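You operate a simulated robot arm through the tools that you are given. There is no shell and no other tool. Be economical: measure what you need, move in short steps, check, and stop when the job is done.

You are at the controls of a simulated two-armed robot. One attempt, no reset.

TASK
Put the grille brush in the white big serving bowl. Fetch the blue game and stand it on the mending spot. Take the green game and put it on the setting spot. Push the tin cupboard door shut. Take the larder pad and put it in the washing bowl. Any order will do. Set down upright: blue game.

The check looks at the end state, three seconds after you hand in, the way a careful person would. Anything else that was tipped, shoved, dropped, spilled or broken makes it a failure.

THE ROBOT
Two 7-joint arms with two-finger parallel grippers on one trunk, on a base that drives. Base frame: it is fixed to the floor where the robot stands at the start and does not move with it; the origin is under the middle of the robot, x ahead of it, y to its left, z up; the surface under the hand at the start is at about z = 560. Readings come in mm, degrees, newtons and seconds.
The left shoulder is at the start at [50, 168, 957], the right one opposite. With the tool pointing down near the work surface each hand reaches from about 100 to 640 mm from the robot's upright axis, wherever it stands, measured 20 degrees to its own side. Places, roughly: big serving bowl (20x20x9 cm) [2100, -1500, 800]; blue game [3500, -3000, 1000]; green game [3500, -2750, 1000]; grille brush (8x5x12 cm) [600, 100, 600]; larder pad (8x8x7 cm) [3400, -400, 900]; mending spot (30x24 cm) [3400, -3980, 920]; setting spot [3400, -4300, 900]; tin cupboard door [3100, -500, 400]; washing bowl [2500, 1000, 750]. Payload 1.57 kg a hand.
The tool frame of a hand sits at the grasp point between the pads (the TCP): z along the fingers, y along the line on which they close. The tips reach 30 mm beyond it. The gripper opens to 80 mm. The fingers are 17 mm wide and 12 mm thick; the gripper's body (40 by 82 mm) begins 80 mm behind the TCP.
Orientation is that of the tool frame in the base frame, as [roll, pitch, yaw] about the fixed x, y, z axes, in that order (R = Rz(yaw) Ry(pitch) Rx(roll)). With the fingers straight down and closing along the base's y, the tool's x points along the base's -x, its y along +y and its z along -z.

THE INTERFACE
- The arms move only by the tool drive_tool. It takes "left_series", "right_series" or both (then of equal length, played together; a hand with none holds still); each is a list of rows, each an object of numbers (a shift or turn left out is 0, a gripper value left out holds the last): "tx", "ty", "tz": the shift along the tool's x, y, z in units of 30 mm (1.0 is 30 mm); "ax", "ay", "az": the turn, a rotation vector about the tool's x, y, z in units of 6 degrees (1.0 is 6 degrees); "claw": the finger opening in mm, from 0 to 80. In form: [{"tx": .., "ty": .., "tz": .., "ax": .., "ay": .., "az": .., "claw": ..}, ...]. A call has 1 to 10 rows; each row shifts and turns the commanded pose from where the row before left it, along the tool's axes as they then stand. A call with a number of a shift or a turn outside -1 to 1 is refused whole. Rows are played at 5 a second. More than 50 mm and 8.6 degrees between two rows, or a gripper value outside its range, and nothing of the call is played. A pose out of reach is approached as far as the arm can. The call stops where the force on the tool passes 40 N (or 10 N more than at its start, if that is more) or the arm is blocked; 0.2 s more then pass. The fingers move at their own pace (about 45 mm/s each) and stop on an object; they squeeze with about 33 N. The grip force told is the motor's: it shows also when the fingers shut on nothing. Time passes only in rows, and 0.2 s behind the last, so rows that do not move let the fingers close. The reply holds the time, the measured pose of the TCP, the force on the tool along the base axes, the opening and the grip force, in the units named above and with some noise, with the torque about the TCP (base axes, N m) and any sound that the robot's microphone picked up.
- Cameras (640 x 400 px; columns grow to the right, rows downward): "scene" is now at [128.4, -4.7, 1146.7]; the picture's right is [0.04, -1.00, 0.00], its down [-0.71, -0.03, -0.71] and it looks along [0.71, 0.03, -0.71] (base axes); focal length 276 px, centre (320, 200). "left" rides on the left gripper at [72, 7, -122] in its tool frame; the picture's right is [-0.09, 1.00, 0.00], its down [-0.84, -0.08, -0.54] and it looks along [-0.54, -0.05, 0.84] (tool axes); focal length 238 px, centre (320, 200). "right" rides on the right gripper at [72, -7, -122] in its tool frame; the picture's right is [0.09, 1.00, 0.00], its down [-0.84, 0.08, -0.54] and it looks along [-0.54, 0.05, 0.84] (tool axes); focal length 238 px, centre (320, 200). There is no depth. A picture from a camera that has moved, and an enlarged one, comes with that camera's place and axes in the base frame and with its lens. The place of the scene camera against the robot may be out by one fixed shift of up to 18 mm in any direction.
- get_image(camera): a new picture of that camera. No time passes.
- lift_body(by): slides the trunk up (or, below 0, down) by that many mm; the arms and the scene camera ride with it, the base frame stays. It gives what a move gives, with no picture.
- base_move(legs): drives the robot by 1 to 6 legs, each [ahead, left, turn to the left] in mm, mm and degrees, along the robot's own axes; the way and the turn of a leg run together, so that a leg with both is an arc; at most 1500 mm and 180 degrees a leg. The arms and the cameras ride along, it lands a little off, and it stops where it bumps. It gives what a move gives.
- head_to(pan, tilt): turns the head with the scene camera to pan (to the left, within 80 degrees either way) and tilt (down, from -29 to 69), counted from straight ahead of the robot. It gives what a move gives.
- enlarge(camera, box): a new picture of the part [left, top, right, bottom] of that camera's present view, enlarged. No time passes.
- close_job(): hands the job in; it is judged then, once.

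Go step by step. Nothing tells you exact positions but the pictures and the camera data: compare them with the known pose of the tool, close in by small moves and look again before you grip or let go. The budget is 165 turns and 122 pictures, counting those below and the enlarged ones. Unless the task says otherwise, let go and move clear before handing in.

The tools are called after "Emit:" by a JSON object that holds its "op" and its "data". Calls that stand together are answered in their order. drive_tool: Moves the arms, as the interface text tells. Its arguments: {"type":"object","properties":{"left_series":{"type":"array"},"right_series":{"type":"array"}},"required":[]} The other tools are called the same way: lift_body (by) slides the trunk up or down; base_move (legs) drives the base; head_to (pan, tilt) turns the head that bears the scene camera; get_image (camera) takes a picture; enlarge (camera, box) takes an enlarged picture of a part of a camera's view; close_job () hands the job in.

At the start:

```text
time: 0.0
left_tool_pos: [449.5, 222.4, 862.5]
left_tcp_rot: [180.0, 0.0, -179.8]
left_wrist_force: [-0.1, -0.1, 0.7]
left_ft_torque: [-0.06, 0.01, -0.01]
left_grip_width: 79.8
left_gripper_force: 0.0
right_tool_pos: [389.4, -131.0, 870.0]
right_tcp_rot: [180.0, 0.0, -180.0]
right_wrist_force: [-0.5, 0.3, 0.0]
right_ft_torque: [0.0, 0.03, -0.01]
right_grip_width: 80.3
right_gripper_force: 0.1
trunk travel left (down, up): [-125.0, 318.0]
robot x, y, heading: [-0.4, 1.0, 0.1]
head pan, tilt: [2.4, 45.0]
```

scene: 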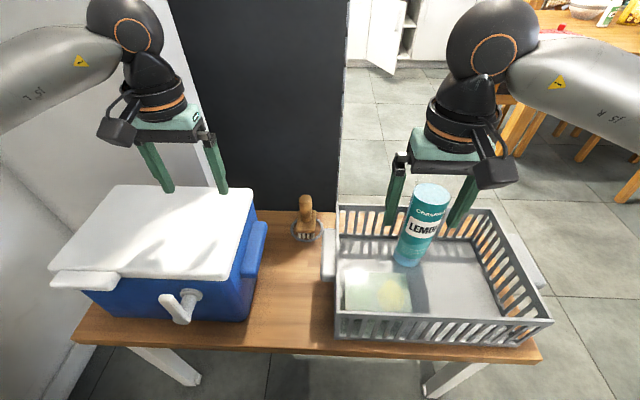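
right: 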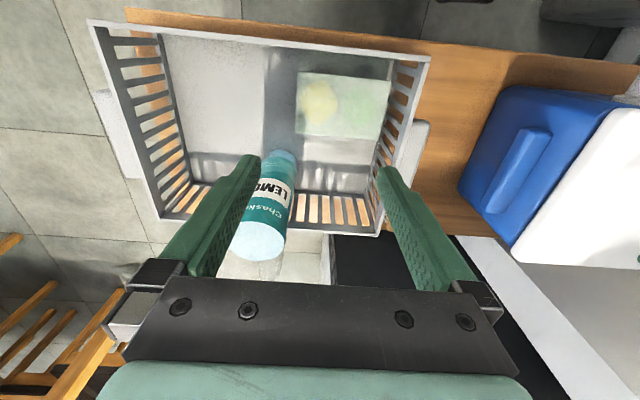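
left: 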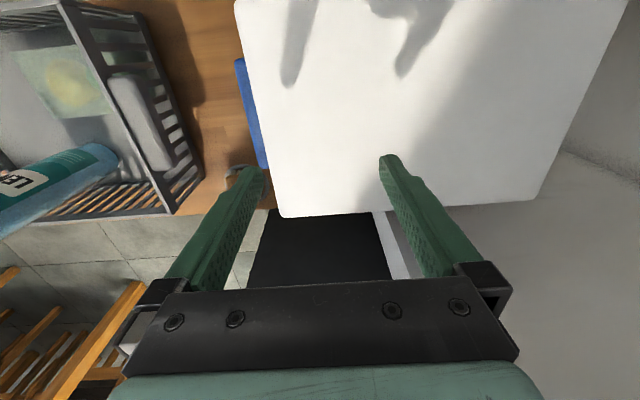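

The brush stands on the bench between the cooler and the crate, near [585, 50, 560]. I'll look closer at it, and look around the room.

Emit:
{"op": "enlarge", "data": {"camera": "scene", "box": [240, 160, 400, 260]}}

Emit:
{"op": "head_to", "data": {"pan": -30, "tilt": 15}}

Emit:
{"op": "get_image", "data": {"camera": "scene"}}

```text
4.00 times, centred on (320, 210) of scene
camera zoom: at [128.4, -4.7, 1146.7], right [0.04, -1.0, 0.0], down [-0.71, -0.03, -0.71], along [0.71, 0.03, -0.71], focal length 1106 px, centre (320, 160)
```

zoom: 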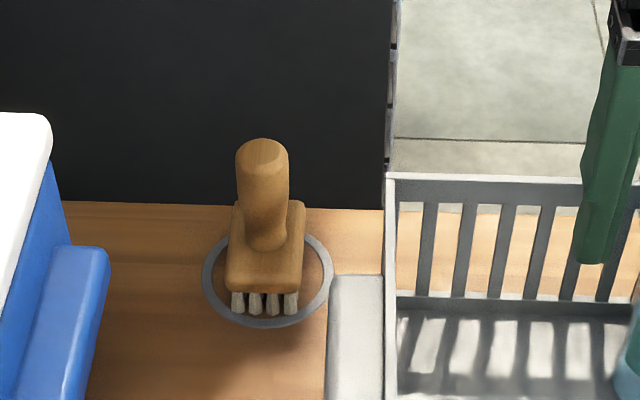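

```text
time: 1.0
left_tool_pos: [450.3, 221.9, 862.1]
left_tcp_rot: [-180.0, 0.0, -179.9]
left_wrist_force: [-0.2, 0.4, -1.0]
left_ft_torque: [-0.01, -0.01, -0.01]
left_grip_width: 79.9
left_gripper_force: 0.1
right_tool_pos: [388.5, -131.0, 869.3]
right_tcp_rot: [180.0, -0.1, 180.0]
right_wrist_force: [0.0, 0.1, 0.4]
right_ft_torque: [0.0, 0.01, 0.0]
right_grip_width: 80.0
right_gripper_force: 0.0
trunk travel left (down, up): [-125.0, 318.0]
robot x, y, heading: [-1.0, -1.8, -0.1]
head pan, tilt: [-30.0, 15.0]
```

```text
117 pictures are left
camera scene: at [128.1, -54.7, 1193.5], right [-0.5, -0.87, 0.0], down [-0.22, 0.13, -0.97], along [0.84, -0.48, -0.26], focal length 276 px, centre (320, 200)
```

scene: 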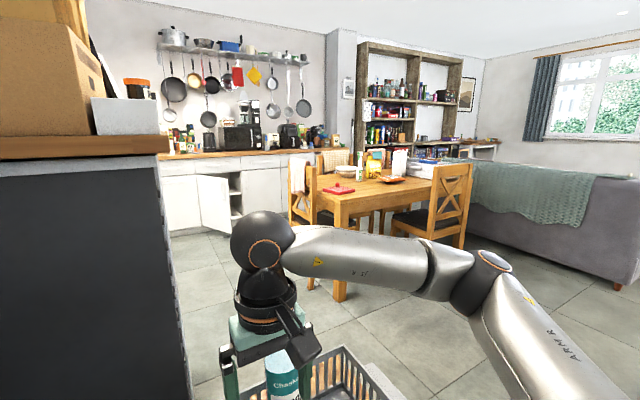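

The brush has an upright handle about 33 mm across, near [600, 50], and its top is at about z 680. I'll bring the left hand above it at its present height and check.

Emit:
{"op": "drive_tool", "data": {"left_series": [{"tx": -0.82, "ty": -0.95, "claw": 60}, {"tx": -0.82, "ty": -0.95}, {"tx": -0.82, "ty": -0.95}, {"tx": -0.82, "ty": -0.95}, {"tx": -0.82, "ty": -0.95}, {"tx": -0.82, "ty": -0.95}, {}]}}

Emit:
{"op": "get_image", "data": {"camera": "left"}}

```text
time: 2.6
left_tool_pos: [589.9, 61.3, 863.6]
left_tcp_rot: [-180.0, 0.1, -179.9]
left_wrist_force: [0.4, 0.3, 0.7]
left_ft_torque: [0.0, 0.0, -0.02]
left_grip_width: 60.1
left_gripper_force: 0.0
left hand out of reach, approached as far as the arm can: row 6
right_tool_pos: [387.8, -131.0, 869.7]
right_tcp_rot: [180.0, 0.0, -180.0]
right_wrist_force: [0.7, -0.8, -0.1]
right_ft_torque: [0.03, 0.01, 0.01]
right_grip_width: 80.0
right_gripper_force: 0.1
trunk travel left (down, up): [-125.0, 318.0]
robot x, y, heading: [-2.5, 2.5, -0.0]
head pan, tilt: [-30.0, 15.0]
```

```text
116 pictures are left
camera left: at [517.8, 67.1, 984.3], right [0.09, 1.0, 0.0], down [0.84, -0.08, 0.54], along [0.54, -0.05, -0.84], focal length 238 px, centre (320, 200)
```

left: 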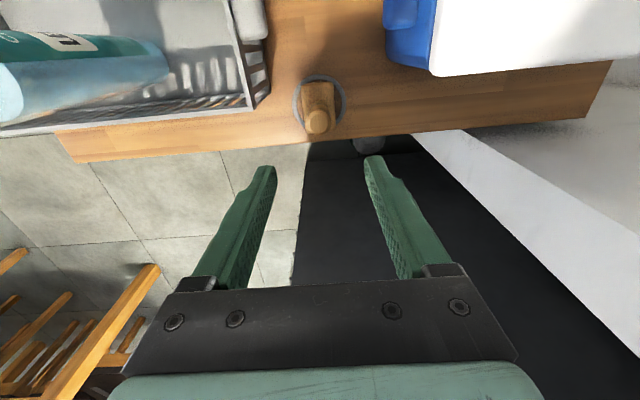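

The handle top reads about [595, 56, 680], and the hand is nearly above it. I'll descend to z≈657, check, then grip.

Emit:
{"op": "drive_tool", "data": {"left_series": [{"tz": 0.9, "ty": -0.1, "tx": -0.1}, {"tz": 0.9, "ty": -0.05, "tx": -0.1}, {"tz": 0.9}, {"tz": 0.9}, {"tz": 0.9}, {}]}}

Emit:
{"op": "get_image", "data": {"camera": "left"}}

```text
time: 4.0
left_tool_pos: [596.1, 57.3, 725.9]
left_tcp_rot: [-179.9, 0.0, -179.8]
left_wrist_force: [0.9, 0.4, 0.2]
left_ft_torque: [-0.03, -0.01, 0.01]
left_grip_width: 59.7
left_gripper_force: 0.0
right_tool_pos: [390.1, -130.5, 868.5]
right_tcp_rot: [179.9, 0.0, 180.0]
right_wrist_force: [-0.2, -1.4, 0.2]
right_ft_torque: [0.03, 0.0, 0.02]
right_grip_width: 80.2
right_gripper_force: 0.1
trunk travel left (down, up): [-125.0, 318.0]
robot x, y, heading: [4.6, 0.9, -0.0]
head pan, tilt: [-30.0, 15.0]
```

```text
115 pictures are left
camera left: at [524.3, 62.2, 848.5], right [0.09, 1.0, 0.0], down [0.84, -0.08, 0.54], along [0.54, -0.05, -0.84], focal length 238 px, centre (320, 200)
```

left: 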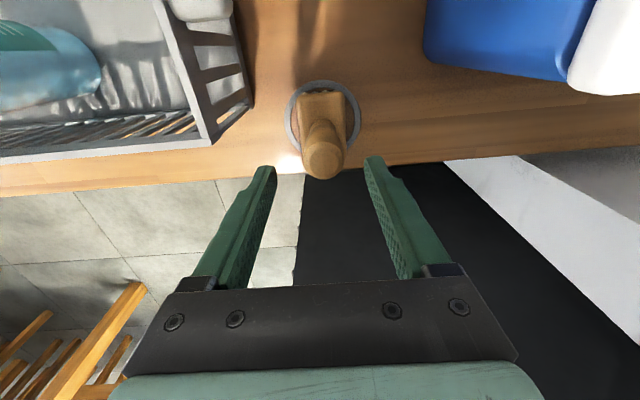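

Still aligned (the handle reads [595, 59]). I'll go down 70 mm and close.

Emit:
{"op": "drive_tool", "data": {"left_series": [{"tz": 0.8}, {"tz": 0.8}, {"tz": 0.7}, {}, {"claw": 15}, {"claw": 5}, {}, {}]}}

Emit:
{"op": "get_image", "data": {"camera": "left"}}

```text
time: 5.8
left_tool_pos: [595.2, 57.1, 658.1]
left_tcp_rot: [180.0, 0.0, -180.0]
left_wrist_force: [0.5, -0.1, 0.1]
left_ft_torque: [0.0, 0.03, -0.02]
left_grip_width: 30.8
left_gripper_force: 33.1
right_tool_pos: [390.6, -130.1, 867.7]
right_tcp_rot: [180.0, 0.0, -179.9]
right_wrist_force: [-0.7, -1.4, -0.7]
right_ft_torque: [-0.05, -0.03, 0.01]
right_grip_width: 79.9
right_gripper_force: 0.0
trunk travel left (down, up): [-125.0, 318.0]
robot x, y, heading: [3.4, -1.0, 0.0]
head pan, tilt: [-30.0, 15.0]
```

```text
114 pictures are left
camera left: at [523.6, 62.2, 780.2], right [0.09, 1.0, 0.0], down [0.84, -0.08, 0.54], along [0.54, -0.05, -0.84], focal length 238 px, centre (320, 200)
```

left: 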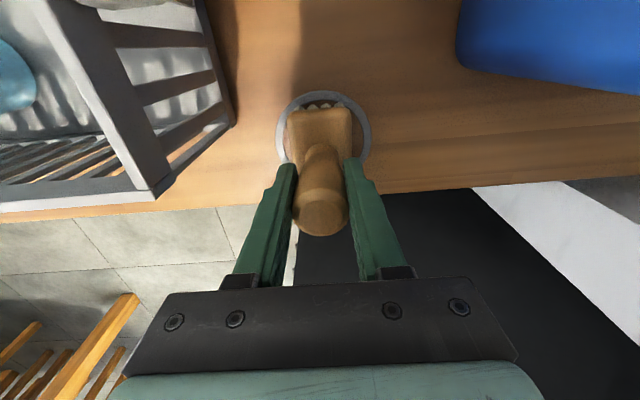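

The grip holds. I'll lift straight up, then pull back over the gap.

Emit:
{"op": "drive_tool", "data": {"left_series": [{"tz": -0.9}, {"tz": -0.9}, {"tz": -0.9}, {"tz": -0.9}, {"tz": -0.9}, {"tz": -0.9}, {"tz": -0.9}, {"tz": -0.6}]}}

Emit:
{"op": "drive_tool", "data": {"left_series": [{"tx": 0.9}, {"tx": 0.9}, {"tx": 0.9}, {"tx": 0.9}, {"tx": 0.9}, {"tx": 0.9}, {"tx": 0.9}, {"tx": 0.9}, {}]}}

Emit:
{"op": "head_to", "data": {"pan": -75, "tilt": 35}}

Emit:
{"op": "get_image", "data": {"camera": "scene"}}

```text
time: 7.6
left_tool_pos: [591.1, 57.5, 866.4]
left_tcp_rot: [180.0, 0.0, -179.8]
left_wrist_force: [0.1, 0.6, -0.7]
left_ft_torque: [-0.02, 0.01, -0.04]
left_grip_width: 30.8
left_gripper_force: 33.5
left hand out of reach, approached as far as the arm can: row 8
right_tool_pos: [388.9, -131.7, 869.7]
right_tcp_rot: [-179.9, -0.1, 180.0]
right_wrist_force: [-0.2, 1.0, -0.3]
right_ft_torque: [0.04, 0.0, -0.04]
right_grip_width: 79.9
right_gripper_force: 0.1
trunk travel left (down, up): [-125.0, 318.0]
robot x, y, heading: [0.4, -1.0, 0.1]
head pan, tilt: [-30.0, 15.0]
```

```text
time: 9.6
left_tool_pos: [375.9, 58.6, 865.6]
left_tcp_rot: [-180.0, 0.0, -179.8]
left_wrist_force: [-0.2, 0.8, -0.9]
left_ft_torque: [-0.01, 0.02, -0.01]
left_grip_width: 30.6
left_gripper_force: 32.6
right_tool_pos: [388.8, -130.7, 868.5]
right_tcp_rot: [180.0, 0.0, 180.0]
right_wrist_force: [0.1, -0.1, -0.5]
right_ft_torque: [-0.02, 0.02, -0.02]
right_grip_width: 80.0
right_gripper_force: 0.0
trunk travel left (down, up): [-125.0, 318.0]
robot x, y, heading: [-3.5, 3.6, 0.3]
head pan, tilt: [-30.0, 15.0]
```

```text
time: 10.7
left_tool_pos: [375.2, 58.3, 865.5]
left_tcp_rot: [-179.9, 0.0, -179.8]
left_wrist_force: [-0.4, 0.4, -1.4]
left_ft_torque: [-0.03, 0.01, 0.02]
left_grip_width: 30.6
left_gripper_force: 33.3
right_tool_pos: [388.9, -131.4, 868.3]
right_tcp_rot: [180.0, 0.0, -179.9]
right_wrist_force: [-0.1, 0.6, 0.8]
right_ft_torque: [0.02, 0.02, -0.02]
right_grip_width: 80.0
right_gripper_force: 0.1
trunk travel left (down, up): [-125.0, 318.0]
robot x, y, heading: [1.3, 1.3, 0.1]
head pan, tilt: [-75.0, 35.0]
```

```text
113 pictures are left
camera scene: at [70.1, -93.1, 1161.6], right [-0.97, -0.26, 0.0], down [-0.15, 0.55, -0.82], along [0.21, -0.79, -0.57], focal length 276 px, centre (320, 200)
```

scene: 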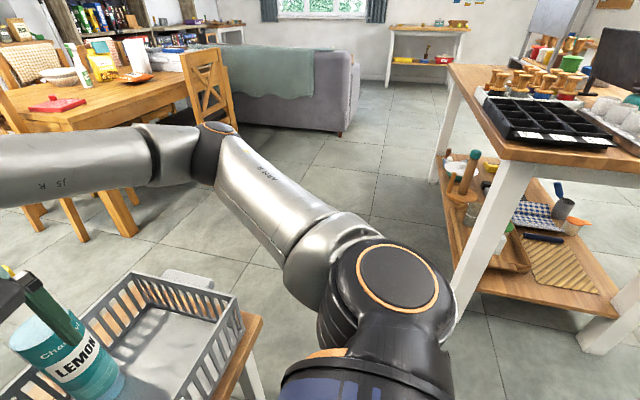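

The brush is lifted. A workbench stands to the right-rear, beyond about y -950 and x below -270, and the dining table is ahead. I'll back off slightly, strafe right, then go ahead and look at the table.

Emit:
{"op": "base_move", "data": {"legs": [[-80, 0, 0], [0, -850, 0], [700, 0, 0]]}}

Emit:
{"op": "head_to", "data": {"pan": -20, "tilt": 30}}

Emit:
{"op": "get_image", "data": {"camera": "scene"}}

```text
time: 17.7
left_tool_pos: [295.5, -678.5, 865.3]
left_tcp_rot: [-179.9, 0.0, 179.5]
left_wrist_force: [0.7, -0.6, -0.3]
left_ft_torque: [-0.04, 0.0, -0.01]
left_grip_width: 30.6
left_gripper_force: 32.8
right_tool_pos: [307.9, -866.9, 868.7]
right_tcp_rot: [180.0, 0.0, 179.3]
right_wrist_force: [-0.8, 0.2, -0.1]
right_ft_torque: [0.0, -0.01, 0.03]
right_grip_width: 80.0
right_gripper_force: 0.0
trunk travel left (down, up): [-125.0, 318.0]
robot x, y, heading: [-79.7, -731.7, -0.8]
head pan, tilt: [-75.0, 35.0]
stopped in leg 2: the robot was blocked; the commanded pose is now the measured one
```

```text
time: 18.9
left_tool_pos: [295.4, -678.1, 866.0]
left_tcp_rot: [-179.9, 0.0, 179.4]
left_wrist_force: [-0.2, -0.2, -1.2]
left_ft_torque: [0.01, 0.03, 0.04]
left_grip_width: 30.5
left_gripper_force: 33.0
right_tool_pos: [308.3, -868.4, 868.5]
right_tcp_rot: [179.9, -0.1, 179.3]
right_wrist_force: [0.4, -0.2, -0.7]
right_ft_torque: [0.03, 0.0, 0.0]
right_grip_width: 79.9
right_gripper_force: 0.0
trunk travel left (down, up): [-125.0, 318.0]
robot x, y, heading: [-82.7, -734.3, -0.3]
head pan, tilt: [-20.0, 30.0]
```

```text
112 pictures are left
camera scene: at [52.0, -772.7, 1169.4], right [-0.35, -0.94, 0.0], down [-0.47, 0.18, -0.87], along [0.81, -0.31, -0.5], focal length 276 px, centre (320, 200)
```

scene: 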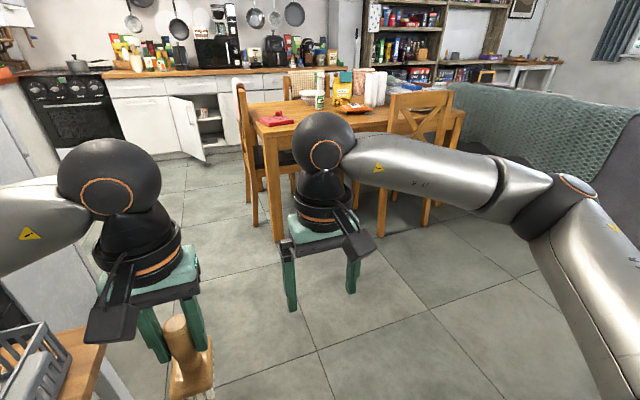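

Something on the right stopped me, most likely the workbench corner. I'll ease forward and diagonally right, past the bench.

Emit:
{"op": "base_move", "data": {"legs": [[20, 15, 0], [110, 0, 0], [150, -120, 0], [0, -250, 0]]}}

Emit:
{"op": "head_to", "data": {"pan": 30, "tilt": 50}}

Emit:
{"op": "get_image", "data": {"camera": "scene"}}

```text
time: 24.2
left_tool_pos: [571.5, -1035.1, 865.3]
left_tcp_rot: [-180.0, 0.0, 179.3]
left_wrist_force: [0.0, -0.2, -0.8]
left_ft_torque: [0.01, 0.0, 0.02]
left_grip_width: 30.6
left_gripper_force: 33.0
right_tool_pos: [583.3, -1224.0, 869.4]
right_tcp_rot: [-180.0, 0.0, 179.3]
right_wrist_force: [-0.1, -0.5, 0.1]
right_ft_torque: [0.0, 0.0, -0.01]
right_grip_width: 79.9
right_gripper_force: 0.2
trunk travel left (down, up): [-125.0, 318.0]
robot x, y, heading: [195.8, -1088.4, -0.6]
head pan, tilt: [-20.0, 30.0]
```

```text
time: 25.4
left_tool_pos: [572.1, -1035.3, 866.9]
left_tcp_rot: [180.0, 0.0, 179.3]
left_wrist_force: [0.3, 0.1, -0.5]
left_ft_torque: [0.02, 0.01, -0.01]
left_grip_width: 30.6
left_gripper_force: 33.4
right_tool_pos: [583.7, -1224.6, 869.1]
right_tcp_rot: [180.0, 0.0, 179.2]
right_wrist_force: [-0.5, 0.6, -0.1]
right_ft_torque: [0.01, 0.0, 0.01]
right_grip_width: 79.9
right_gripper_force: 0.0
trunk travel left (down, up): [-125.0, 318.0]
robot x, y, heading: [194.0, -1088.2, -0.6]
head pan, tilt: [30.0, 50.0]
```

```text
111 pictures are left
camera scene: at [310.3, -1059.6, 1139.9], right [0.49, -0.87, 0.0], down [-0.67, -0.37, -0.64], along [0.56, 0.31, -0.77], focal length 276 px, centre (320, 200)
```

scene: 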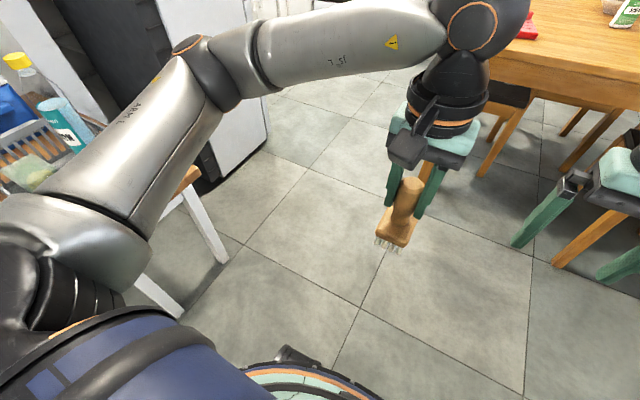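

I'm clear of the bench. Next I'll drive toward the dining table and look.

Emit:
{"op": "base_move", "data": {"legs": [[550, -100, 0]]}}

Emit:
{"op": "head_to", "data": {"pan": -5, "tilt": 25}}

Emit:
{"op": "get_image", "data": {"camera": "scene"}}

```text
time: 28.6
left_tool_pos: [1114.2, -1144.6, 867.1]
left_tcp_rot: [179.9, 0.0, 179.2]
left_wrist_force: [0.8, 0.0, -1.8]
left_ft_torque: [0.0, -0.03, -0.02]
left_grip_width: 30.6
left_gripper_force: 33.3
right_tool_pos: [1126.2, -1332.4, 867.4]
right_tcp_rot: [-180.0, 0.0, 179.1]
right_wrist_force: [-0.1, -0.6, 0.2]
right_ft_torque: [-0.01, -0.03, 0.01]
right_grip_width: 79.8
right_gripper_force: 0.0
trunk travel left (down, up): [-125.0, 318.0]
robot x, y, heading: [735.3, -1197.3, -0.9]
head pan, tilt: [30.0, 50.0]
```

```text
time: 29.6
left_tool_pos: [1112.0, -1142.3, 864.8]
left_tcp_rot: [180.0, 0.1, 179.2]
left_wrist_force: [-0.2, -0.3, -0.6]
left_ft_torque: [0.03, 0.02, -0.02]
left_grip_width: 30.6
left_gripper_force: 33.5
right_tool_pos: [1125.7, -1333.8, 869.4]
right_tcp_rot: [-180.0, 0.0, 179.0]
right_wrist_force: [1.8, -0.4, 0.2]
right_ft_torque: [-0.01, 0.0, -0.03]
right_grip_width: 79.9
right_gripper_force: 0.0
trunk travel left (down, up): [-125.0, 318.0]
robot x, y, heading: [737.8, -1192.2, -0.6]
head pan, tilt: [-5.0, 25.0]
```

```text
110 pictures are left
camera scene: at [877.3, -1213.7, 1177.3], right [-0.1, -0.99, 0.0], down [-0.42, 0.04, -0.91], along [0.9, -0.09, -0.42], focal length 276 px, centre (320, 200)
```

scene: 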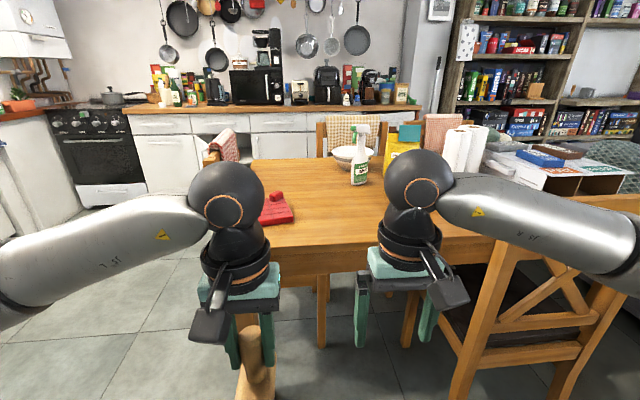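

The bowl is at about [2120, -1455] with a sprayer on its near side, so I'd rather not reach it from here. I'll go round the +y end of the table through the aisle and look from there.

Emit:
{"op": "base_move", "data": {"legs": [[230, 0, 0.6], [0, 660, 0]]}}

Emit:
{"op": "head_to", "data": {"pan": 0, "tilt": 25}}

Emit:
{"op": "get_image", "data": {"camera": "scene"}}

```text
time: 37.1
left_tool_pos: [1346.3, -489.4, 865.6]
left_tcp_rot: [179.9, 0.0, 179.6]
left_wrist_force: [0.3, -0.6, -1.1]
left_ft_torque: [0.01, -0.01, 0.02]
left_grip_width: 30.5
left_gripper_force: 33.0
right_tool_pos: [1359.3, -679.5, 870.0]
right_tcp_rot: [-180.0, 0.0, 179.4]
right_wrist_force: [0.0, 0.0, 0.4]
right_ft_torque: [-0.03, 0.0, 0.01]
right_grip_width: 80.2
right_gripper_force: 0.1
trunk travel left (down, up): [-125.0, 318.0]
robot x, y, heading: [970.9, -544.8, -0.5]
head pan, tilt: [-5.0, 25.0]
```

```text
time: 37.8
left_tool_pos: [1346.2, -489.1, 866.0]
left_tcp_rot: [-180.0, 0.1, 179.5]
left_wrist_force: [-0.4, 0.0, -1.0]
left_ft_torque: [0.01, 0.03, -0.04]
left_grip_width: 30.5
left_gripper_force: 32.7
right_tool_pos: [1358.3, -678.1, 869.1]
right_tcp_rot: [-180.0, 0.0, 179.4]
right_wrist_force: [-0.8, 0.0, -0.4]
right_ft_torque: [0.0, -0.02, 0.04]
right_grip_width: 80.0
right_gripper_force: 0.0
trunk travel left (down, up): [-125.0, 318.0]
robot x, y, heading: [968.0, -542.3, -0.6]
head pan, tilt: [0.0, 25.0]
```

```text
109 pictures are left
camera scene: at [1109.9, -552.6, 1177.3], right [-0.01, -1.0, 0.0], down [-0.42, 0.0, -0.91], along [0.91, -0.01, -0.42], focal length 276 px, centre (320, 200)
```

scene: 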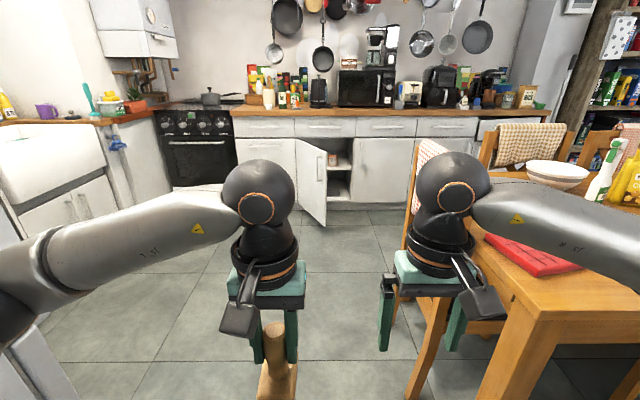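

The cupboard door is standing open ahead, the aisle is clear, and triangulation puts the bowl at about [2085, -1450]. I'll raise the trunk so the elbows clear the chairs and drive down the aisle to the far side of the table.

Emit:
{"op": "lift_body", "data": {"by": 200}}

Emit:
{"op": "base_move", "data": {"legs": [[600, 60, 0.6], [800, 0, 0]]}}

Emit:
{"op": "head_to", "data": {"pan": -70, "tilt": 40}}

Emit:
{"op": "get_image", "data": {"camera": "scene"}}

```text
time: 40.0
left_tool_pos: [1345.5, -489.1, 1065.0]
left_tcp_rot: [180.0, 0.0, 179.6]
left_wrist_force: [0.2, -0.8, -1.0]
left_ft_torque: [-0.02, 0.03, -0.02]
left_grip_width: 30.6
left_gripper_force: 32.7
right_tool_pos: [1358.8, -678.4, 1070.4]
right_tcp_rot: [-180.0, -0.1, 179.4]
right_wrist_force: [0.1, 0.4, 0.0]
right_ft_torque: [0.02, -0.01, 0.02]
right_grip_width: 80.0
right_gripper_force: 0.1
trunk travel left (down, up): [-325.0, 118.0]
robot x, y, heading: [972.8, -547.4, -0.5]
head pan, tilt: [0.0, 25.0]
```

```text
time: 47.3
left_tool_pos: [2749.2, -418.3, 1064.9]
left_tcp_rot: [-180.0, 0.0, -179.6]
left_wrist_force: [0.3, -0.6, -1.7]
left_ft_torque: [-0.02, 0.01, 0.02]
left_grip_width: 30.2
left_gripper_force: 33.5
right_tool_pos: [2765.8, -608.4, 1069.4]
right_tcp_rot: [180.0, -0.1, -179.7]
right_wrist_force: [-1.1, 0.5, 0.6]
right_ft_torque: [-0.02, 0.02, -0.03]
right_grip_width: 79.9
right_gripper_force: 0.0
trunk travel left (down, up): [-325.0, 118.0]
robot x, y, heading: [2377.1, -481.3, 0.3]
head pan, tilt: [0.0, 25.0]
```

```text
time: 48.7
left_tool_pos: [2748.8, -419.1, 1065.8]
left_tcp_rot: [180.0, 0.0, -179.5]
left_wrist_force: [0.6, 0.8, -2.8]
left_ft_torque: [0.0, -0.01, -0.03]
left_grip_width: 30.6
left_gripper_force: 33.1
right_tool_pos: [2765.8, -607.8, 1069.8]
right_tcp_rot: [-179.9, 0.0, -179.7]
right_wrist_force: [-0.5, 0.0, 0.2]
right_ft_torque: [0.02, 0.01, 0.01]
right_grip_width: 80.1
right_gripper_force: 0.0
trunk travel left (down, up): [-325.0, 118.0]
robot x, y, heading: [2379.3, -482.7, 0.2]
head pan, tilt: [-70.0, 40.0]
```

```text
108 pictures are left
camera scene: at [2452.1, -566.8, 1354.0], right [-0.94, -0.35, 0.0], down [-0.22, 0.6, -0.77], along [0.27, -0.72, -0.64], focal length 276 px, centre (320, 200)
```

scene: 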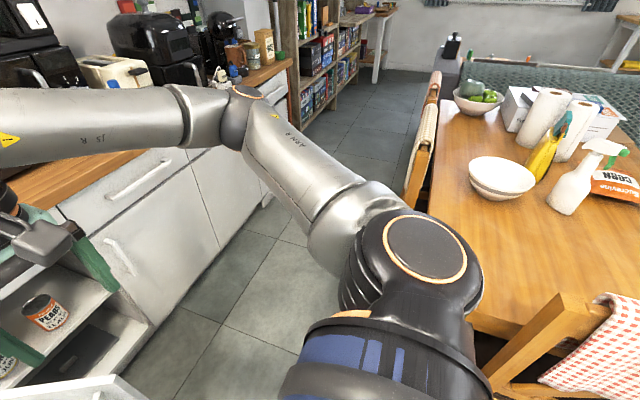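

I have a clear view: the bowl is at about [2155, -1467], the table's far edge is at x≈2340, and a chair stands on that side from y≈-1330. I'll turn round and stop beside the chair, at about [2620, -1050].

Emit:
{"op": "base_move", "data": {"legs": [[0, 0, 90], [0, 0, 90]]}}

Emit:
{"op": "head_to", "data": {"pan": 60, "tilt": 45}}

Emit:
{"op": "get_image", "data": {"camera": "scene"}}

```text
time: 56.7
left_tool_pos: [2000.5, -541.4, 1066.1]
left_tcp_rot: [180.0, 0.0, 0.8]
left_wrist_force: [0.7, 0.1, -1.5]
left_ft_torque: [-0.03, 0.01, -0.02]
left_grip_width: 30.4
left_gripper_force: 32.8
right_tool_pos: [1983.9, -352.5, 1068.7]
right_tcp_rot: [-180.0, 0.0, 0.6]
right_wrist_force: [0.0, 0.1, -0.1]
right_ft_torque: [0.02, 0.0, 0.01]
right_grip_width: 79.9
right_gripper_force: 0.0
trunk travel left (down, up): [-325.0, 118.0]
robot x, y, heading: [2375.1, -478.8, -179.2]
head pan, tilt: [-70.0, 40.0]
```

```text
time: 58.9
left_tool_pos: [2001.4, -541.4, 1066.7]
left_tcp_rot: [180.0, 0.0, 0.7]
left_wrist_force: [0.2, 0.3, -1.5]
left_ft_torque: [0.0, 0.03, 0.0]
left_grip_width: 30.3
left_gripper_force: 33.3
right_tool_pos: [1984.9, -353.3, 1069.8]
right_tcp_rot: [180.0, 0.0, 0.6]
right_wrist_force: [0.4, 0.5, -0.3]
right_ft_torque: [0.01, 0.0, 0.01]
right_grip_width: 79.9
right_gripper_force: 0.0
trunk travel left (down, up): [-325.0, 118.0]
robot x, y, heading: [2376.3, -481.0, -179.3]
head pan, tilt: [60.0, 45.0]
```

```text
107 pictures are left
camera scene: at [2302.3, -558.8, 1346.8], right [-0.87, 0.49, 0.0], down [0.35, 0.62, -0.71], along [-0.35, -0.62, -0.71], focal length 276 px, centre (320, 200)
```

scene: 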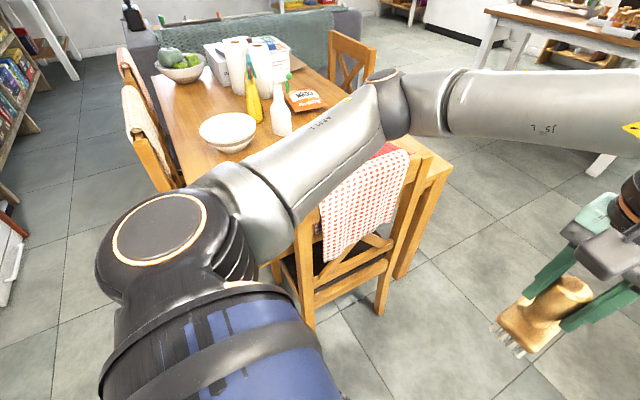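

The bowl is confirmed at [2157, -1462]. I'll drive to the placing stand now.

Emit:
{"op": "base_move", "data": {"legs": [[-190, 230, 0], [-60, 330, 0], [0, 0, 18]]}}

Emit:
{"op": "head_to", "data": {"pan": 25, "tilt": 45}}

Emit:
{"op": "get_image", "data": {"camera": "scene"}}

```text
time: 65.6
left_tool_pos: [2293.9, -1214.8, 1066.0]
left_tcp_rot: [-180.0, 0.1, 18.5]
left_wrist_force: [0.2, 0.0, -1.2]
left_ft_torque: [0.02, -0.02, -0.01]
left_grip_width: 30.4
left_gripper_force: 33.0
right_tool_pos: [2219.5, -1039.5, 1068.9]
right_tcp_rot: [180.0, 0.0, 18.4]
right_wrist_force: [-1.0, -0.4, -0.6]
right_ft_torque: [-0.03, 0.0, -0.03]
right_grip_width: 80.3
right_gripper_force: 0.0
trunk travel left (down, up): [-325.0, 118.0]
robot x, y, heading: [2634.0, -1041.2, -161.6]
head pan, tilt: [60.0, 45.0]
```

```text
time: 66.6
left_tool_pos: [2294.8, -1214.5, 1067.0]
left_tcp_rot: [-179.9, 0.0, 18.5]
left_wrist_force: [0.8, -0.4, -1.3]
left_ft_torque: [-0.03, -0.01, -0.04]
left_grip_width: 30.5
left_gripper_force: 33.4
right_tool_pos: [2221.0, -1039.2, 1068.6]
right_tcp_rot: [180.0, 0.0, 18.4]
right_wrist_force: [0.4, 0.1, -0.6]
right_ft_torque: [-0.01, 0.01, 0.03]
right_grip_width: 80.0
right_gripper_force: 0.1
trunk travel left (down, up): [-325.0, 118.0]
robot x, y, heading: [2633.3, -1041.3, -161.7]
head pan, tilt: [25.0, 45.0]
```

```text
106 pictures are left
camera scene: at [2542.3, -1118.2, 1346.7], right [-0.69, 0.73, 0.0], down [0.51, 0.49, -0.71], along [-0.51, -0.49, -0.71], focal length 276 px, centre (320, 200)
```

scene: 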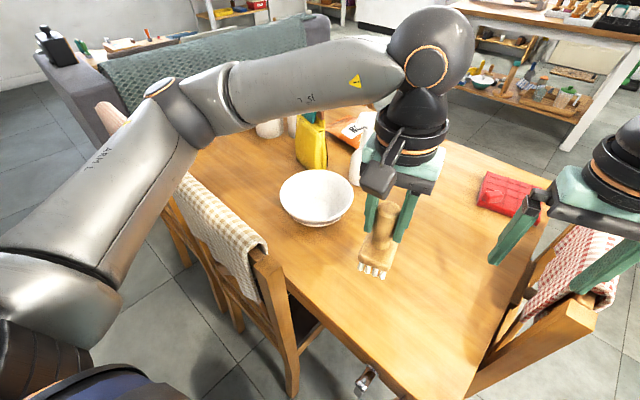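

The hand is 207 mm short along tool x and 206 mm along tool y. I'll move above the bowl at height and check with the left camera.

Emit:
{"op": "drive_tool", "data": {"left_series": [{"tx": -0.85, "ty": 0.85}, {"tx": -0.85, "ty": 0.85}, {"tx": -0.85, "ty": 0.85}, {"tx": -0.85, "ty": 0.85}, {"tx": -0.85, "ty": 0.85}, {"tx": -0.85, "ty": 0.85}, {"tx": -0.85, "ty": 0.85}, {"tx": -0.85, "ty": 0.85}, {}]}}

Emit:
{"op": "get_image", "data": {"camera": "left"}}

Emit:
{"op": "get_image", "data": {"camera": "scene"}}

```text
time: 68.6
left_tool_pos: [2165.0, -1473.0, 1066.9]
left_tcp_rot: [-179.9, 0.0, 18.4]
left_wrist_force: [0.3, -0.3, -1.3]
left_ft_torque: [0.04, 0.02, 0.0]
left_grip_width: 30.4
left_gripper_force: 33.4
right_tool_pos: [2221.7, -1041.0, 1069.2]
right_tcp_rot: [180.0, 0.0, 18.3]
right_wrist_force: [0.6, -0.8, 0.4]
right_ft_torque: [0.02, -0.04, 0.02]
right_grip_width: 80.1
right_gripper_force: 0.0
trunk travel left (down, up): [-325.0, 118.0]
robot x, y, heading: [2635.0, -1040.6, -161.7]
head pan, tilt: [25.0, 45.0]
```

```text
105 pictures are left
camera left: at [2236.2, -1457.7, 1188.3], right [0.23, -0.97, 0.0], down [-0.82, -0.19, 0.54], along [-0.53, -0.12, -0.84], focal length 238 px, centre (320, 200)
```

left: 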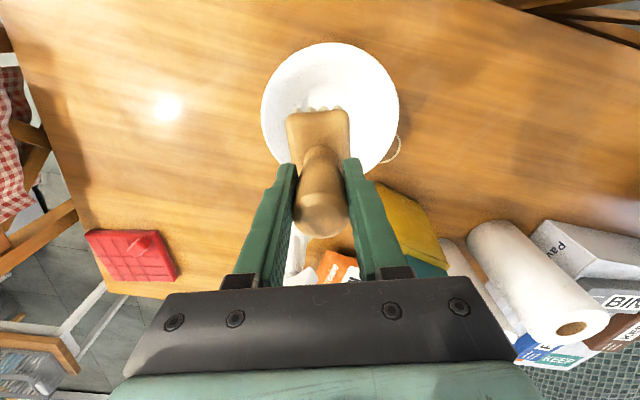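

```text
104 pictures are left
camera scene: at [2542.3, -1118.2, 1346.8], right [-0.69, 0.73, 0.0], down [0.51, 0.49, -0.71], along [-0.51, -0.49, -0.71], focal length 276 px, centre (320, 200)
```

scene: 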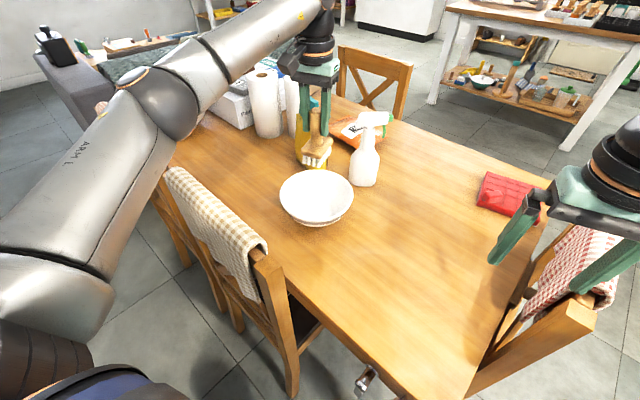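

The bowl centre reads [2172, -1487], so I'll shift 15 mm and lower the brush into it.

Emit:
{"op": "drive_tool", "data": {"left_series": [{"ty": 0.5, "tz": 0.8}, {"tz": 0.9}, {"tz": 0.9}, {"tz": 0.9}, {"tz": 0.9}, {"tz": 0.9}, {"tz": 0.6}, {}]}}

Emit:
{"op": "get_image", "data": {"camera": "left"}}

Emit:
{"op": "enlarge", "data": {"camera": "scene", "box": [240, 100, 400, 250]}}

```text
time: 70.4
left_tool_pos: [2171.2, -1486.9, 889.8]
left_tcp_rot: [179.9, 0.0, 18.5]
left_wrist_force: [0.6, -0.3, -0.9]
left_ft_torque: [-0.03, 0.0, -0.03]
left_grip_width: 30.5
left_gripper_force: 33.0
right_tool_pos: [2221.4, -1039.7, 1068.8]
right_tcp_rot: [179.9, 0.0, 18.5]
right_wrist_force: [-0.2, 0.5, 0.0]
right_ft_torque: [0.02, 0.01, -0.02]
right_grip_width: 79.7
right_gripper_force: 0.0
trunk travel left (down, up): [-325.0, 118.0]
robot x, y, heading: [2629.6, -1041.9, -161.5]
head pan, tilt: [25.0, 45.0]
```

```text
103 pictures are left
camera left: at [2241.4, -1471.6, 1010.8], right [0.23, -0.97, 0.0], down [-0.82, -0.19, 0.54], along [-0.53, -0.12, -0.84], focal length 238 px, centre (320, 200)
```

left: 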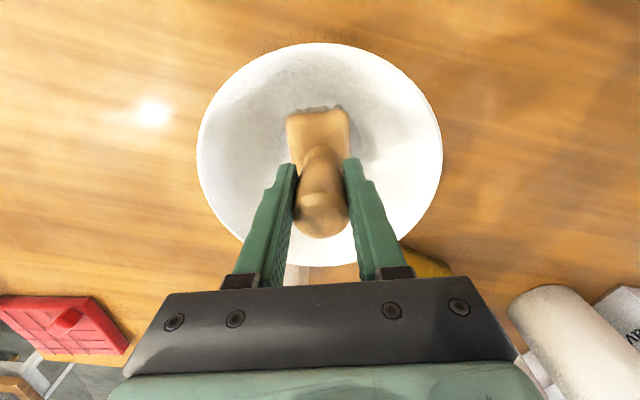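

```text
2.67 times, centred on (320, 175) of scene
camera zoom: at [2542.3, -1118.1, 1346.8], right [-0.69, 0.73, 0.0], down [0.51, 0.49, -0.71], along [-0.51, -0.49, -0.71], focal length 737 px, centre (320, 267)
```

zoom: 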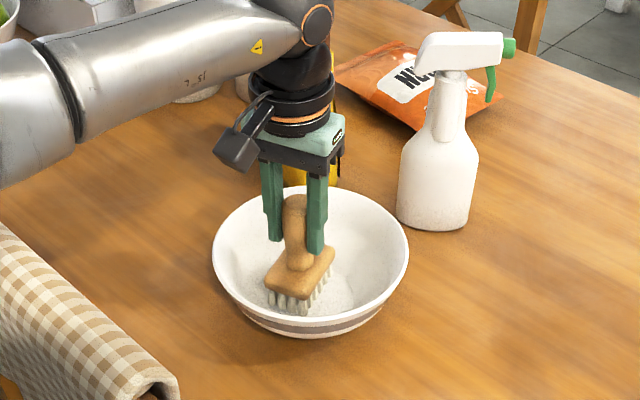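

The brush is in the bowl, just above its bottom. I'll lower it gently to contact.

Emit:
{"op": "drive_tool", "data": {"left_series": [{"tz": 0.25}, {"tz": 0.2}, {"tz": 0.15}, {}]}}

Emit:
{"op": "enlarge", "data": {"camera": "scene", "box": [240, 100, 400, 250]}}

```text
time: 71.4
left_tool_pos: [2171.3, -1485.8, 870.6]
left_tcp_rot: [-180.0, 0.0, 18.5]
left_wrist_force: [-1.0, -0.7, -0.9]
left_ft_torque: [-0.05, 0.04, 0.01]
left_grip_width: 31.0
left_gripper_force: 33.2
right_tool_pos: [2221.0, -1039.5, 1069.7]
right_tcp_rot: [-180.0, 0.0, 18.3]
right_wrist_force: [0.2, -0.5, -0.8]
right_ft_torque: [-0.01, 0.0, 0.0]
right_grip_width: 80.1
right_gripper_force: 0.0
trunk travel left (down, up): [-325.0, 118.0]
robot x, y, heading: [2632.0, -1041.0, -161.4]
head pan, tilt: [25.0, 45.0]
```

```text
2.67 times, centred on (320, 175) of scene
camera zoom: at [2542.3, -1118.2, 1346.7], right [-0.69, 0.73, 0.0], down [0.51, 0.49, -0.71], along [-0.51, -0.49, -0.71], focal length 737 px, centre (320, 267)
```

zoom: 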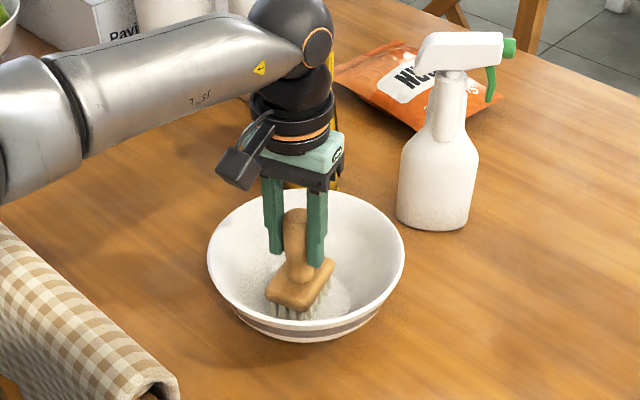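

The bristles touch the bowl. I'll open and lift away.

Emit:
{"op": "drive_tool", "data": {"left_series": [{"tz": -0.1}, {"claw": 40}, {"claw": 60}, {}, {"tz": -0.5}, {"tz": -1}, {"tz": -1}, {"tz": -1}, {"tz": -1}, {"tz": -1}]}}

Emit:
{"op": "enlarge", "data": {"camera": "scene", "box": [240, 100, 400, 250]}}

```text
time: 73.6
left_tool_pos: [2170.9, -1487.5, 1039.2]
left_tcp_rot: [-180.0, 0.0, 18.4]
left_wrist_force: [-0.4, -0.3, -0.6]
left_ft_torque: [0.03, 0.02, 0.03]
left_grip_width: 60.0
left_gripper_force: 0.1
right_tool_pos: [2221.2, -1040.1, 1068.9]
right_tcp_rot: [-180.0, 0.0, 18.4]
right_wrist_force: [0.1, -0.4, -0.5]
right_ft_torque: [-0.01, 0.03, -0.02]
right_grip_width: 79.8
right_gripper_force: 0.1
trunk travel left (down, up): [-325.0, 118.0]
robot x, y, heading: [2632.2, -1037.7, -161.7]
head pan, tilt: [25.0, 45.0]
```

```text
2.67 times, centred on (320, 175) of scene
camera zoom: at [2542.4, -1117.8, 1346.8], right [-0.69, 0.73, 0.0], down [0.51, 0.49, -0.71], along [-0.51, -0.49, -0.71], focal length 737 px, centre (320, 267)
```

zoom: 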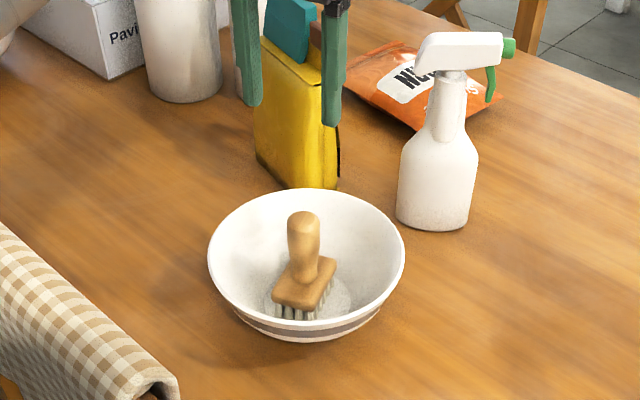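

The brush stands in the bowl. I'll retract the hand, drive back to the aisle and turn to face the kitchen counter.

Emit:
{"op": "drive_tool", "data": {"left_series": [{"tx": 0.85, "ty": -0.85}, {"tx": 0.85, "ty": -0.85}, {"tx": 0.85, "ty": -0.85}, {"tx": 0.85, "ty": -0.85}, {"tx": 0.85, "ty": -0.85}, {"tx": 0.85, "ty": -0.85}, {"tx": 0.85, "ty": -0.85}, {"tx": 0.85, "ty": -0.85}, {"tz": -0.8}]}}

Emit:
{"op": "base_move", "data": {"legs": [[-32, -326, 0], [20, -291, 0], [0, 0, 161.7]]}}

Emit:
{"op": "head_to", "data": {"pan": 0, "tilt": 40}}

Emit:
{"op": "get_image", "data": {"camera": "scene"}}

```text
time: 75.6
left_tool_pos: [2300.4, -1229.3, 1062.8]
left_tcp_rot: [180.0, 0.0, 18.4]
left_wrist_force: [0.1, -0.3, -0.3]
left_ft_torque: [-0.01, 0.01, 0.0]
left_grip_width: 60.2
left_gripper_force: 0.0
right_tool_pos: [2221.1, -1040.9, 1069.8]
right_tcp_rot: [179.9, 0.0, 18.4]
right_wrist_force: [0.4, -0.4, 0.1]
right_ft_torque: [0.01, -0.01, -0.01]
right_grip_width: 80.3
right_gripper_force: 0.1
trunk travel left (down, up): [-325.0, 118.0]
robot x, y, heading: [2632.1, -1042.0, -161.2]
head pan, tilt: [25.0, 45.0]
```

```text
time: 77.4
left_tool_pos: [2281.0, -1122.1, 1063.1]
left_tcp_rot: [179.9, -0.1, 18.9]
left_wrist_force: [0.8, -0.8, -0.6]
left_ft_torque: [0.05, 0.01, -0.01]
left_grip_width: 59.7
left_gripper_force: 0.0
right_tool_pos: [2201.2, -935.3, 1069.3]
right_tcp_rot: [179.9, 0.1, 18.7]
right_wrist_force: [0.1, 0.4, 0.0]
right_ft_torque: [0.0, -0.01, -0.02]
right_grip_width: 80.0
right_gripper_force: 0.1
trunk travel left (down, up): [-325.0, 118.0]
robot x, y, heading: [2616.1, -937.0, -161.2]
head pan, tilt: [25.0, 45.0]
stopped in leg 1: the robot was blocked; the commanded pose is now the measured one
```

```text
time: 78.3
left_tool_pos: [2281.2, -1123.0, 1063.5]
left_tcp_rot: [-180.0, 0.0, 18.9]
left_wrist_force: [0.2, 0.8, 0.9]
left_ft_torque: [0.01, 0.02, -0.01]
left_grip_width: 60.0
left_gripper_force: 0.0
right_tool_pos: [2201.6, -935.6, 1069.1]
right_tcp_rot: [180.0, 0.0, 18.7]
right_wrist_force: [-0.3, -0.4, 0.2]
right_ft_torque: [-0.01, -0.05, -0.02]
right_grip_width: 80.0
right_gripper_force: 0.1
trunk travel left (down, up): [-325.0, 118.0]
robot x, y, heading: [2612.7, -937.1, -161.1]
head pan, tilt: [0.0, 40.0]
```

```text
99 pictures are left
camera scene: at [2501.8, -982.0, 1354.0], right [-0.32, 0.95, 0.0], down [0.61, 0.21, -0.77], along [-0.73, -0.25, -0.64], focal length 276 px, centre (320, 200)
```

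scene: 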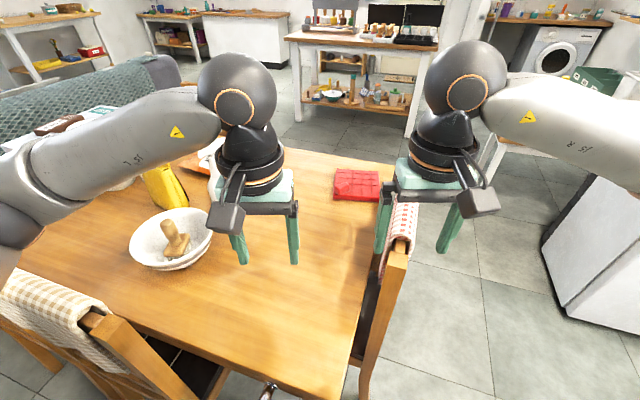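

The brush is in the bowl, but my reverse was blocked because I hadn't undone the turn. I'll ease off, turn back to heading 180 and retrace the way I came in.

Emit:
{"op": "base_move", "data": {"legs": [[5, 50, 0], [0, 0, -18.5], [45, -260, 0], [130, -260, 0]]}}

```text
time: 85.4
left_tool_pos: [2074.3, -534.5, 1063.3]
left_tcp_rot: [-180.0, 0.0, 0.1]
left_wrist_force: [1.0, 0.7, 0.5]
left_ft_torque: [0.0, -0.01, 0.02]
left_grip_width: 60.2
left_gripper_force: 0.1
right_tool_pos: [2059.7, -332.0, 1068.7]
right_tcp_rot: [180.0, 0.1, -0.1]
right_wrist_force: [0.4, 0.4, 0.0]
right_ft_torque: [-0.02, 0.04, 0.02]
right_grip_width: 79.9
right_gripper_force: 0.1
trunk travel left (down, up): [-325.0, 118.0]
robot x, y, heading: [2447.9, -462.9, 180.1]
head pan, tilt: [0.0, 40.0]
```

The way back was clear. Now I'll turn to face the counter and look.

Emit:
{"op": "base_move", "data": {"legs": [[0, 0, -90], [0, 0, -90]]}}

Emit:
{"op": "get_image", "data": {"camera": "scene"}}

```text
time: 93.5
left_tool_pos: [2822.6, -393.2, 1063.1]
left_tcp_rot: [-180.0, 0.1, 179.5]
left_wrist_force: [-1.0, -0.8, -0.5]
left_ft_torque: [-0.04, 0.02, -0.01]
left_grip_width: 60.0
left_gripper_force: 0.1
right_tool_pos: [2837.7, -596.9, 1069.1]
right_tcp_rot: [-180.0, 0.0, 179.5]
right_wrist_force: [-0.3, -0.1, -0.5]
right_ft_torque: [-0.01, 0.01, -0.01]
right_grip_width: 80.3
right_gripper_force: 0.0
trunk travel left (down, up): [-325.0, 118.0]
robot x, y, heading: [2448.1, -460.8, -0.6]
head pan, tilt: [0.0, 40.0]
```

```text
98 pictures are left
camera scene: at [2580.9, -471.7, 1354.0], right [-0.01, -1.0, 0.0], down [-0.64, 0.01, -0.77], along [0.77, -0.01, -0.64], focal length 276 px, centre (320, 200)
```

scene: 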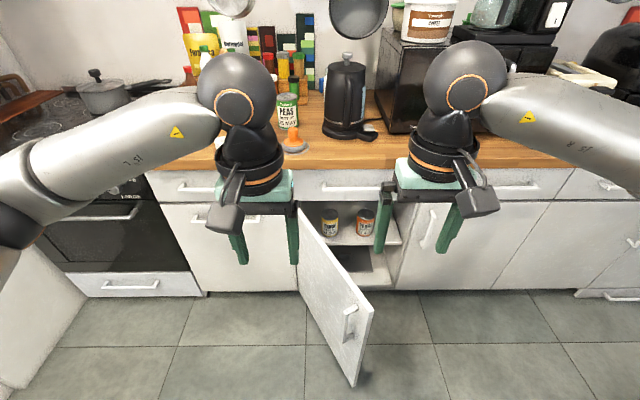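

The door's free edge is at about [2950, -605], with the hinge near [3380, -408]. I'll zoom in on the thing on the counter at about (295, 140), where the pad should be.

Emit:
{"op": "enlarge", "data": {"camera": "scene", "box": [255, 80, 375, 165]}}

Emit:
{"op": "enlarge", "data": {"camera": "scene", "box": [270, 180, 430, 400]}}

Emit:
{"op": "head_to", "data": {"pan": 60, "tilt": 30}}

Emit:
{"op": "get_image", "data": {"camera": "scene"}}

```text
4.71 times, centred on (315, 122) of scene
camera zoom: at [2580.9, -471.7, 1354.0], right [-0.01, -1.0, 0.0], down [-0.64, 0.01, -0.77], along [0.77, -0.01, -0.64], focal length 1301 px, centre (344, 565)
```

zoom: 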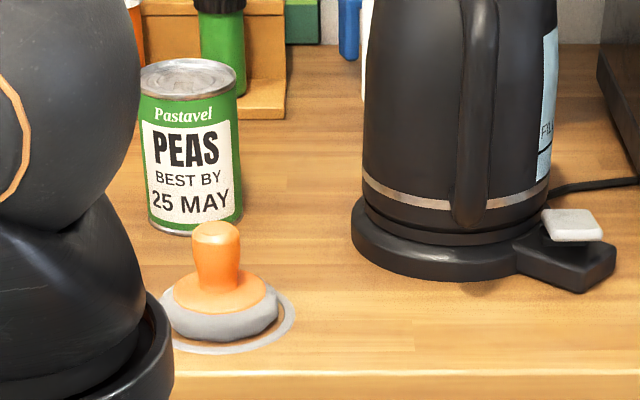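

```text
1.82 times, centred on (350, 290) of scene
camera zoom: at [2580.9, -471.7, 1354.0], right [-0.01, -1.0, 0.0], down [-0.64, 0.01, -0.77], along [0.77, -0.01, -0.64], focal length 503 px, centre (266, 36)
```

zoom: 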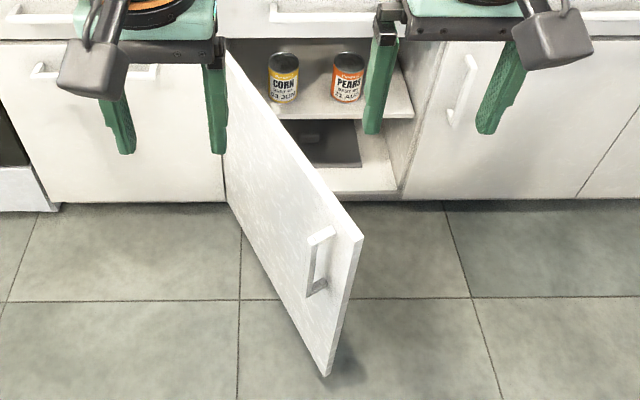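

```text
time: 94.8
left_tool_pos: [2822.9, -393.0, 1063.2]
left_tcp_rot: [-179.9, 0.1, 179.5]
left_wrist_force: [-0.4, 0.6, 0.0]
left_ft_torque: [0.0, 0.0, -0.03]
left_grip_width: 60.0
left_gripper_force: 0.0
right_tool_pos: [2837.2, -594.8, 1069.6]
right_tcp_rot: [-179.9, 0.1, 179.4]
right_wrist_force: [-0.1, 0.4, -0.1]
right_ft_torque: [0.03, 0.01, -0.03]
right_grip_width: 80.2
right_gripper_force: 0.2
trunk travel left (down, up): [-325.0, 118.0]
robot x, y, heading: [2447.4, -463.2, -0.4]
head pan, tilt: [60.0, 30.0]
```

```text
95 pictures are left
camera scene: at [2541.9, -392.9, 1369.4], right [0.86, -0.51, 0.0], down [-0.25, -0.43, -0.87], along [0.44, 0.75, -0.5], focal length 276 px, centre (320, 200)
```

scene: 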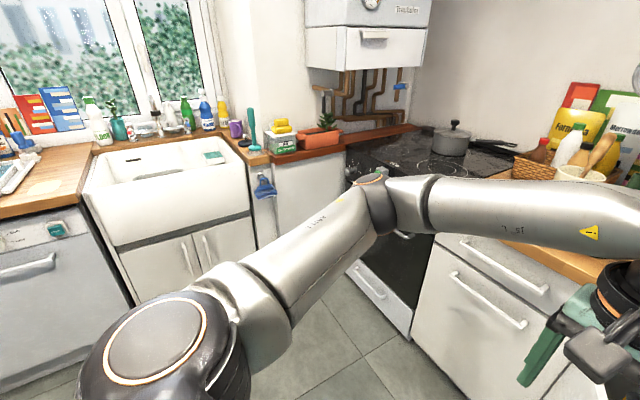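

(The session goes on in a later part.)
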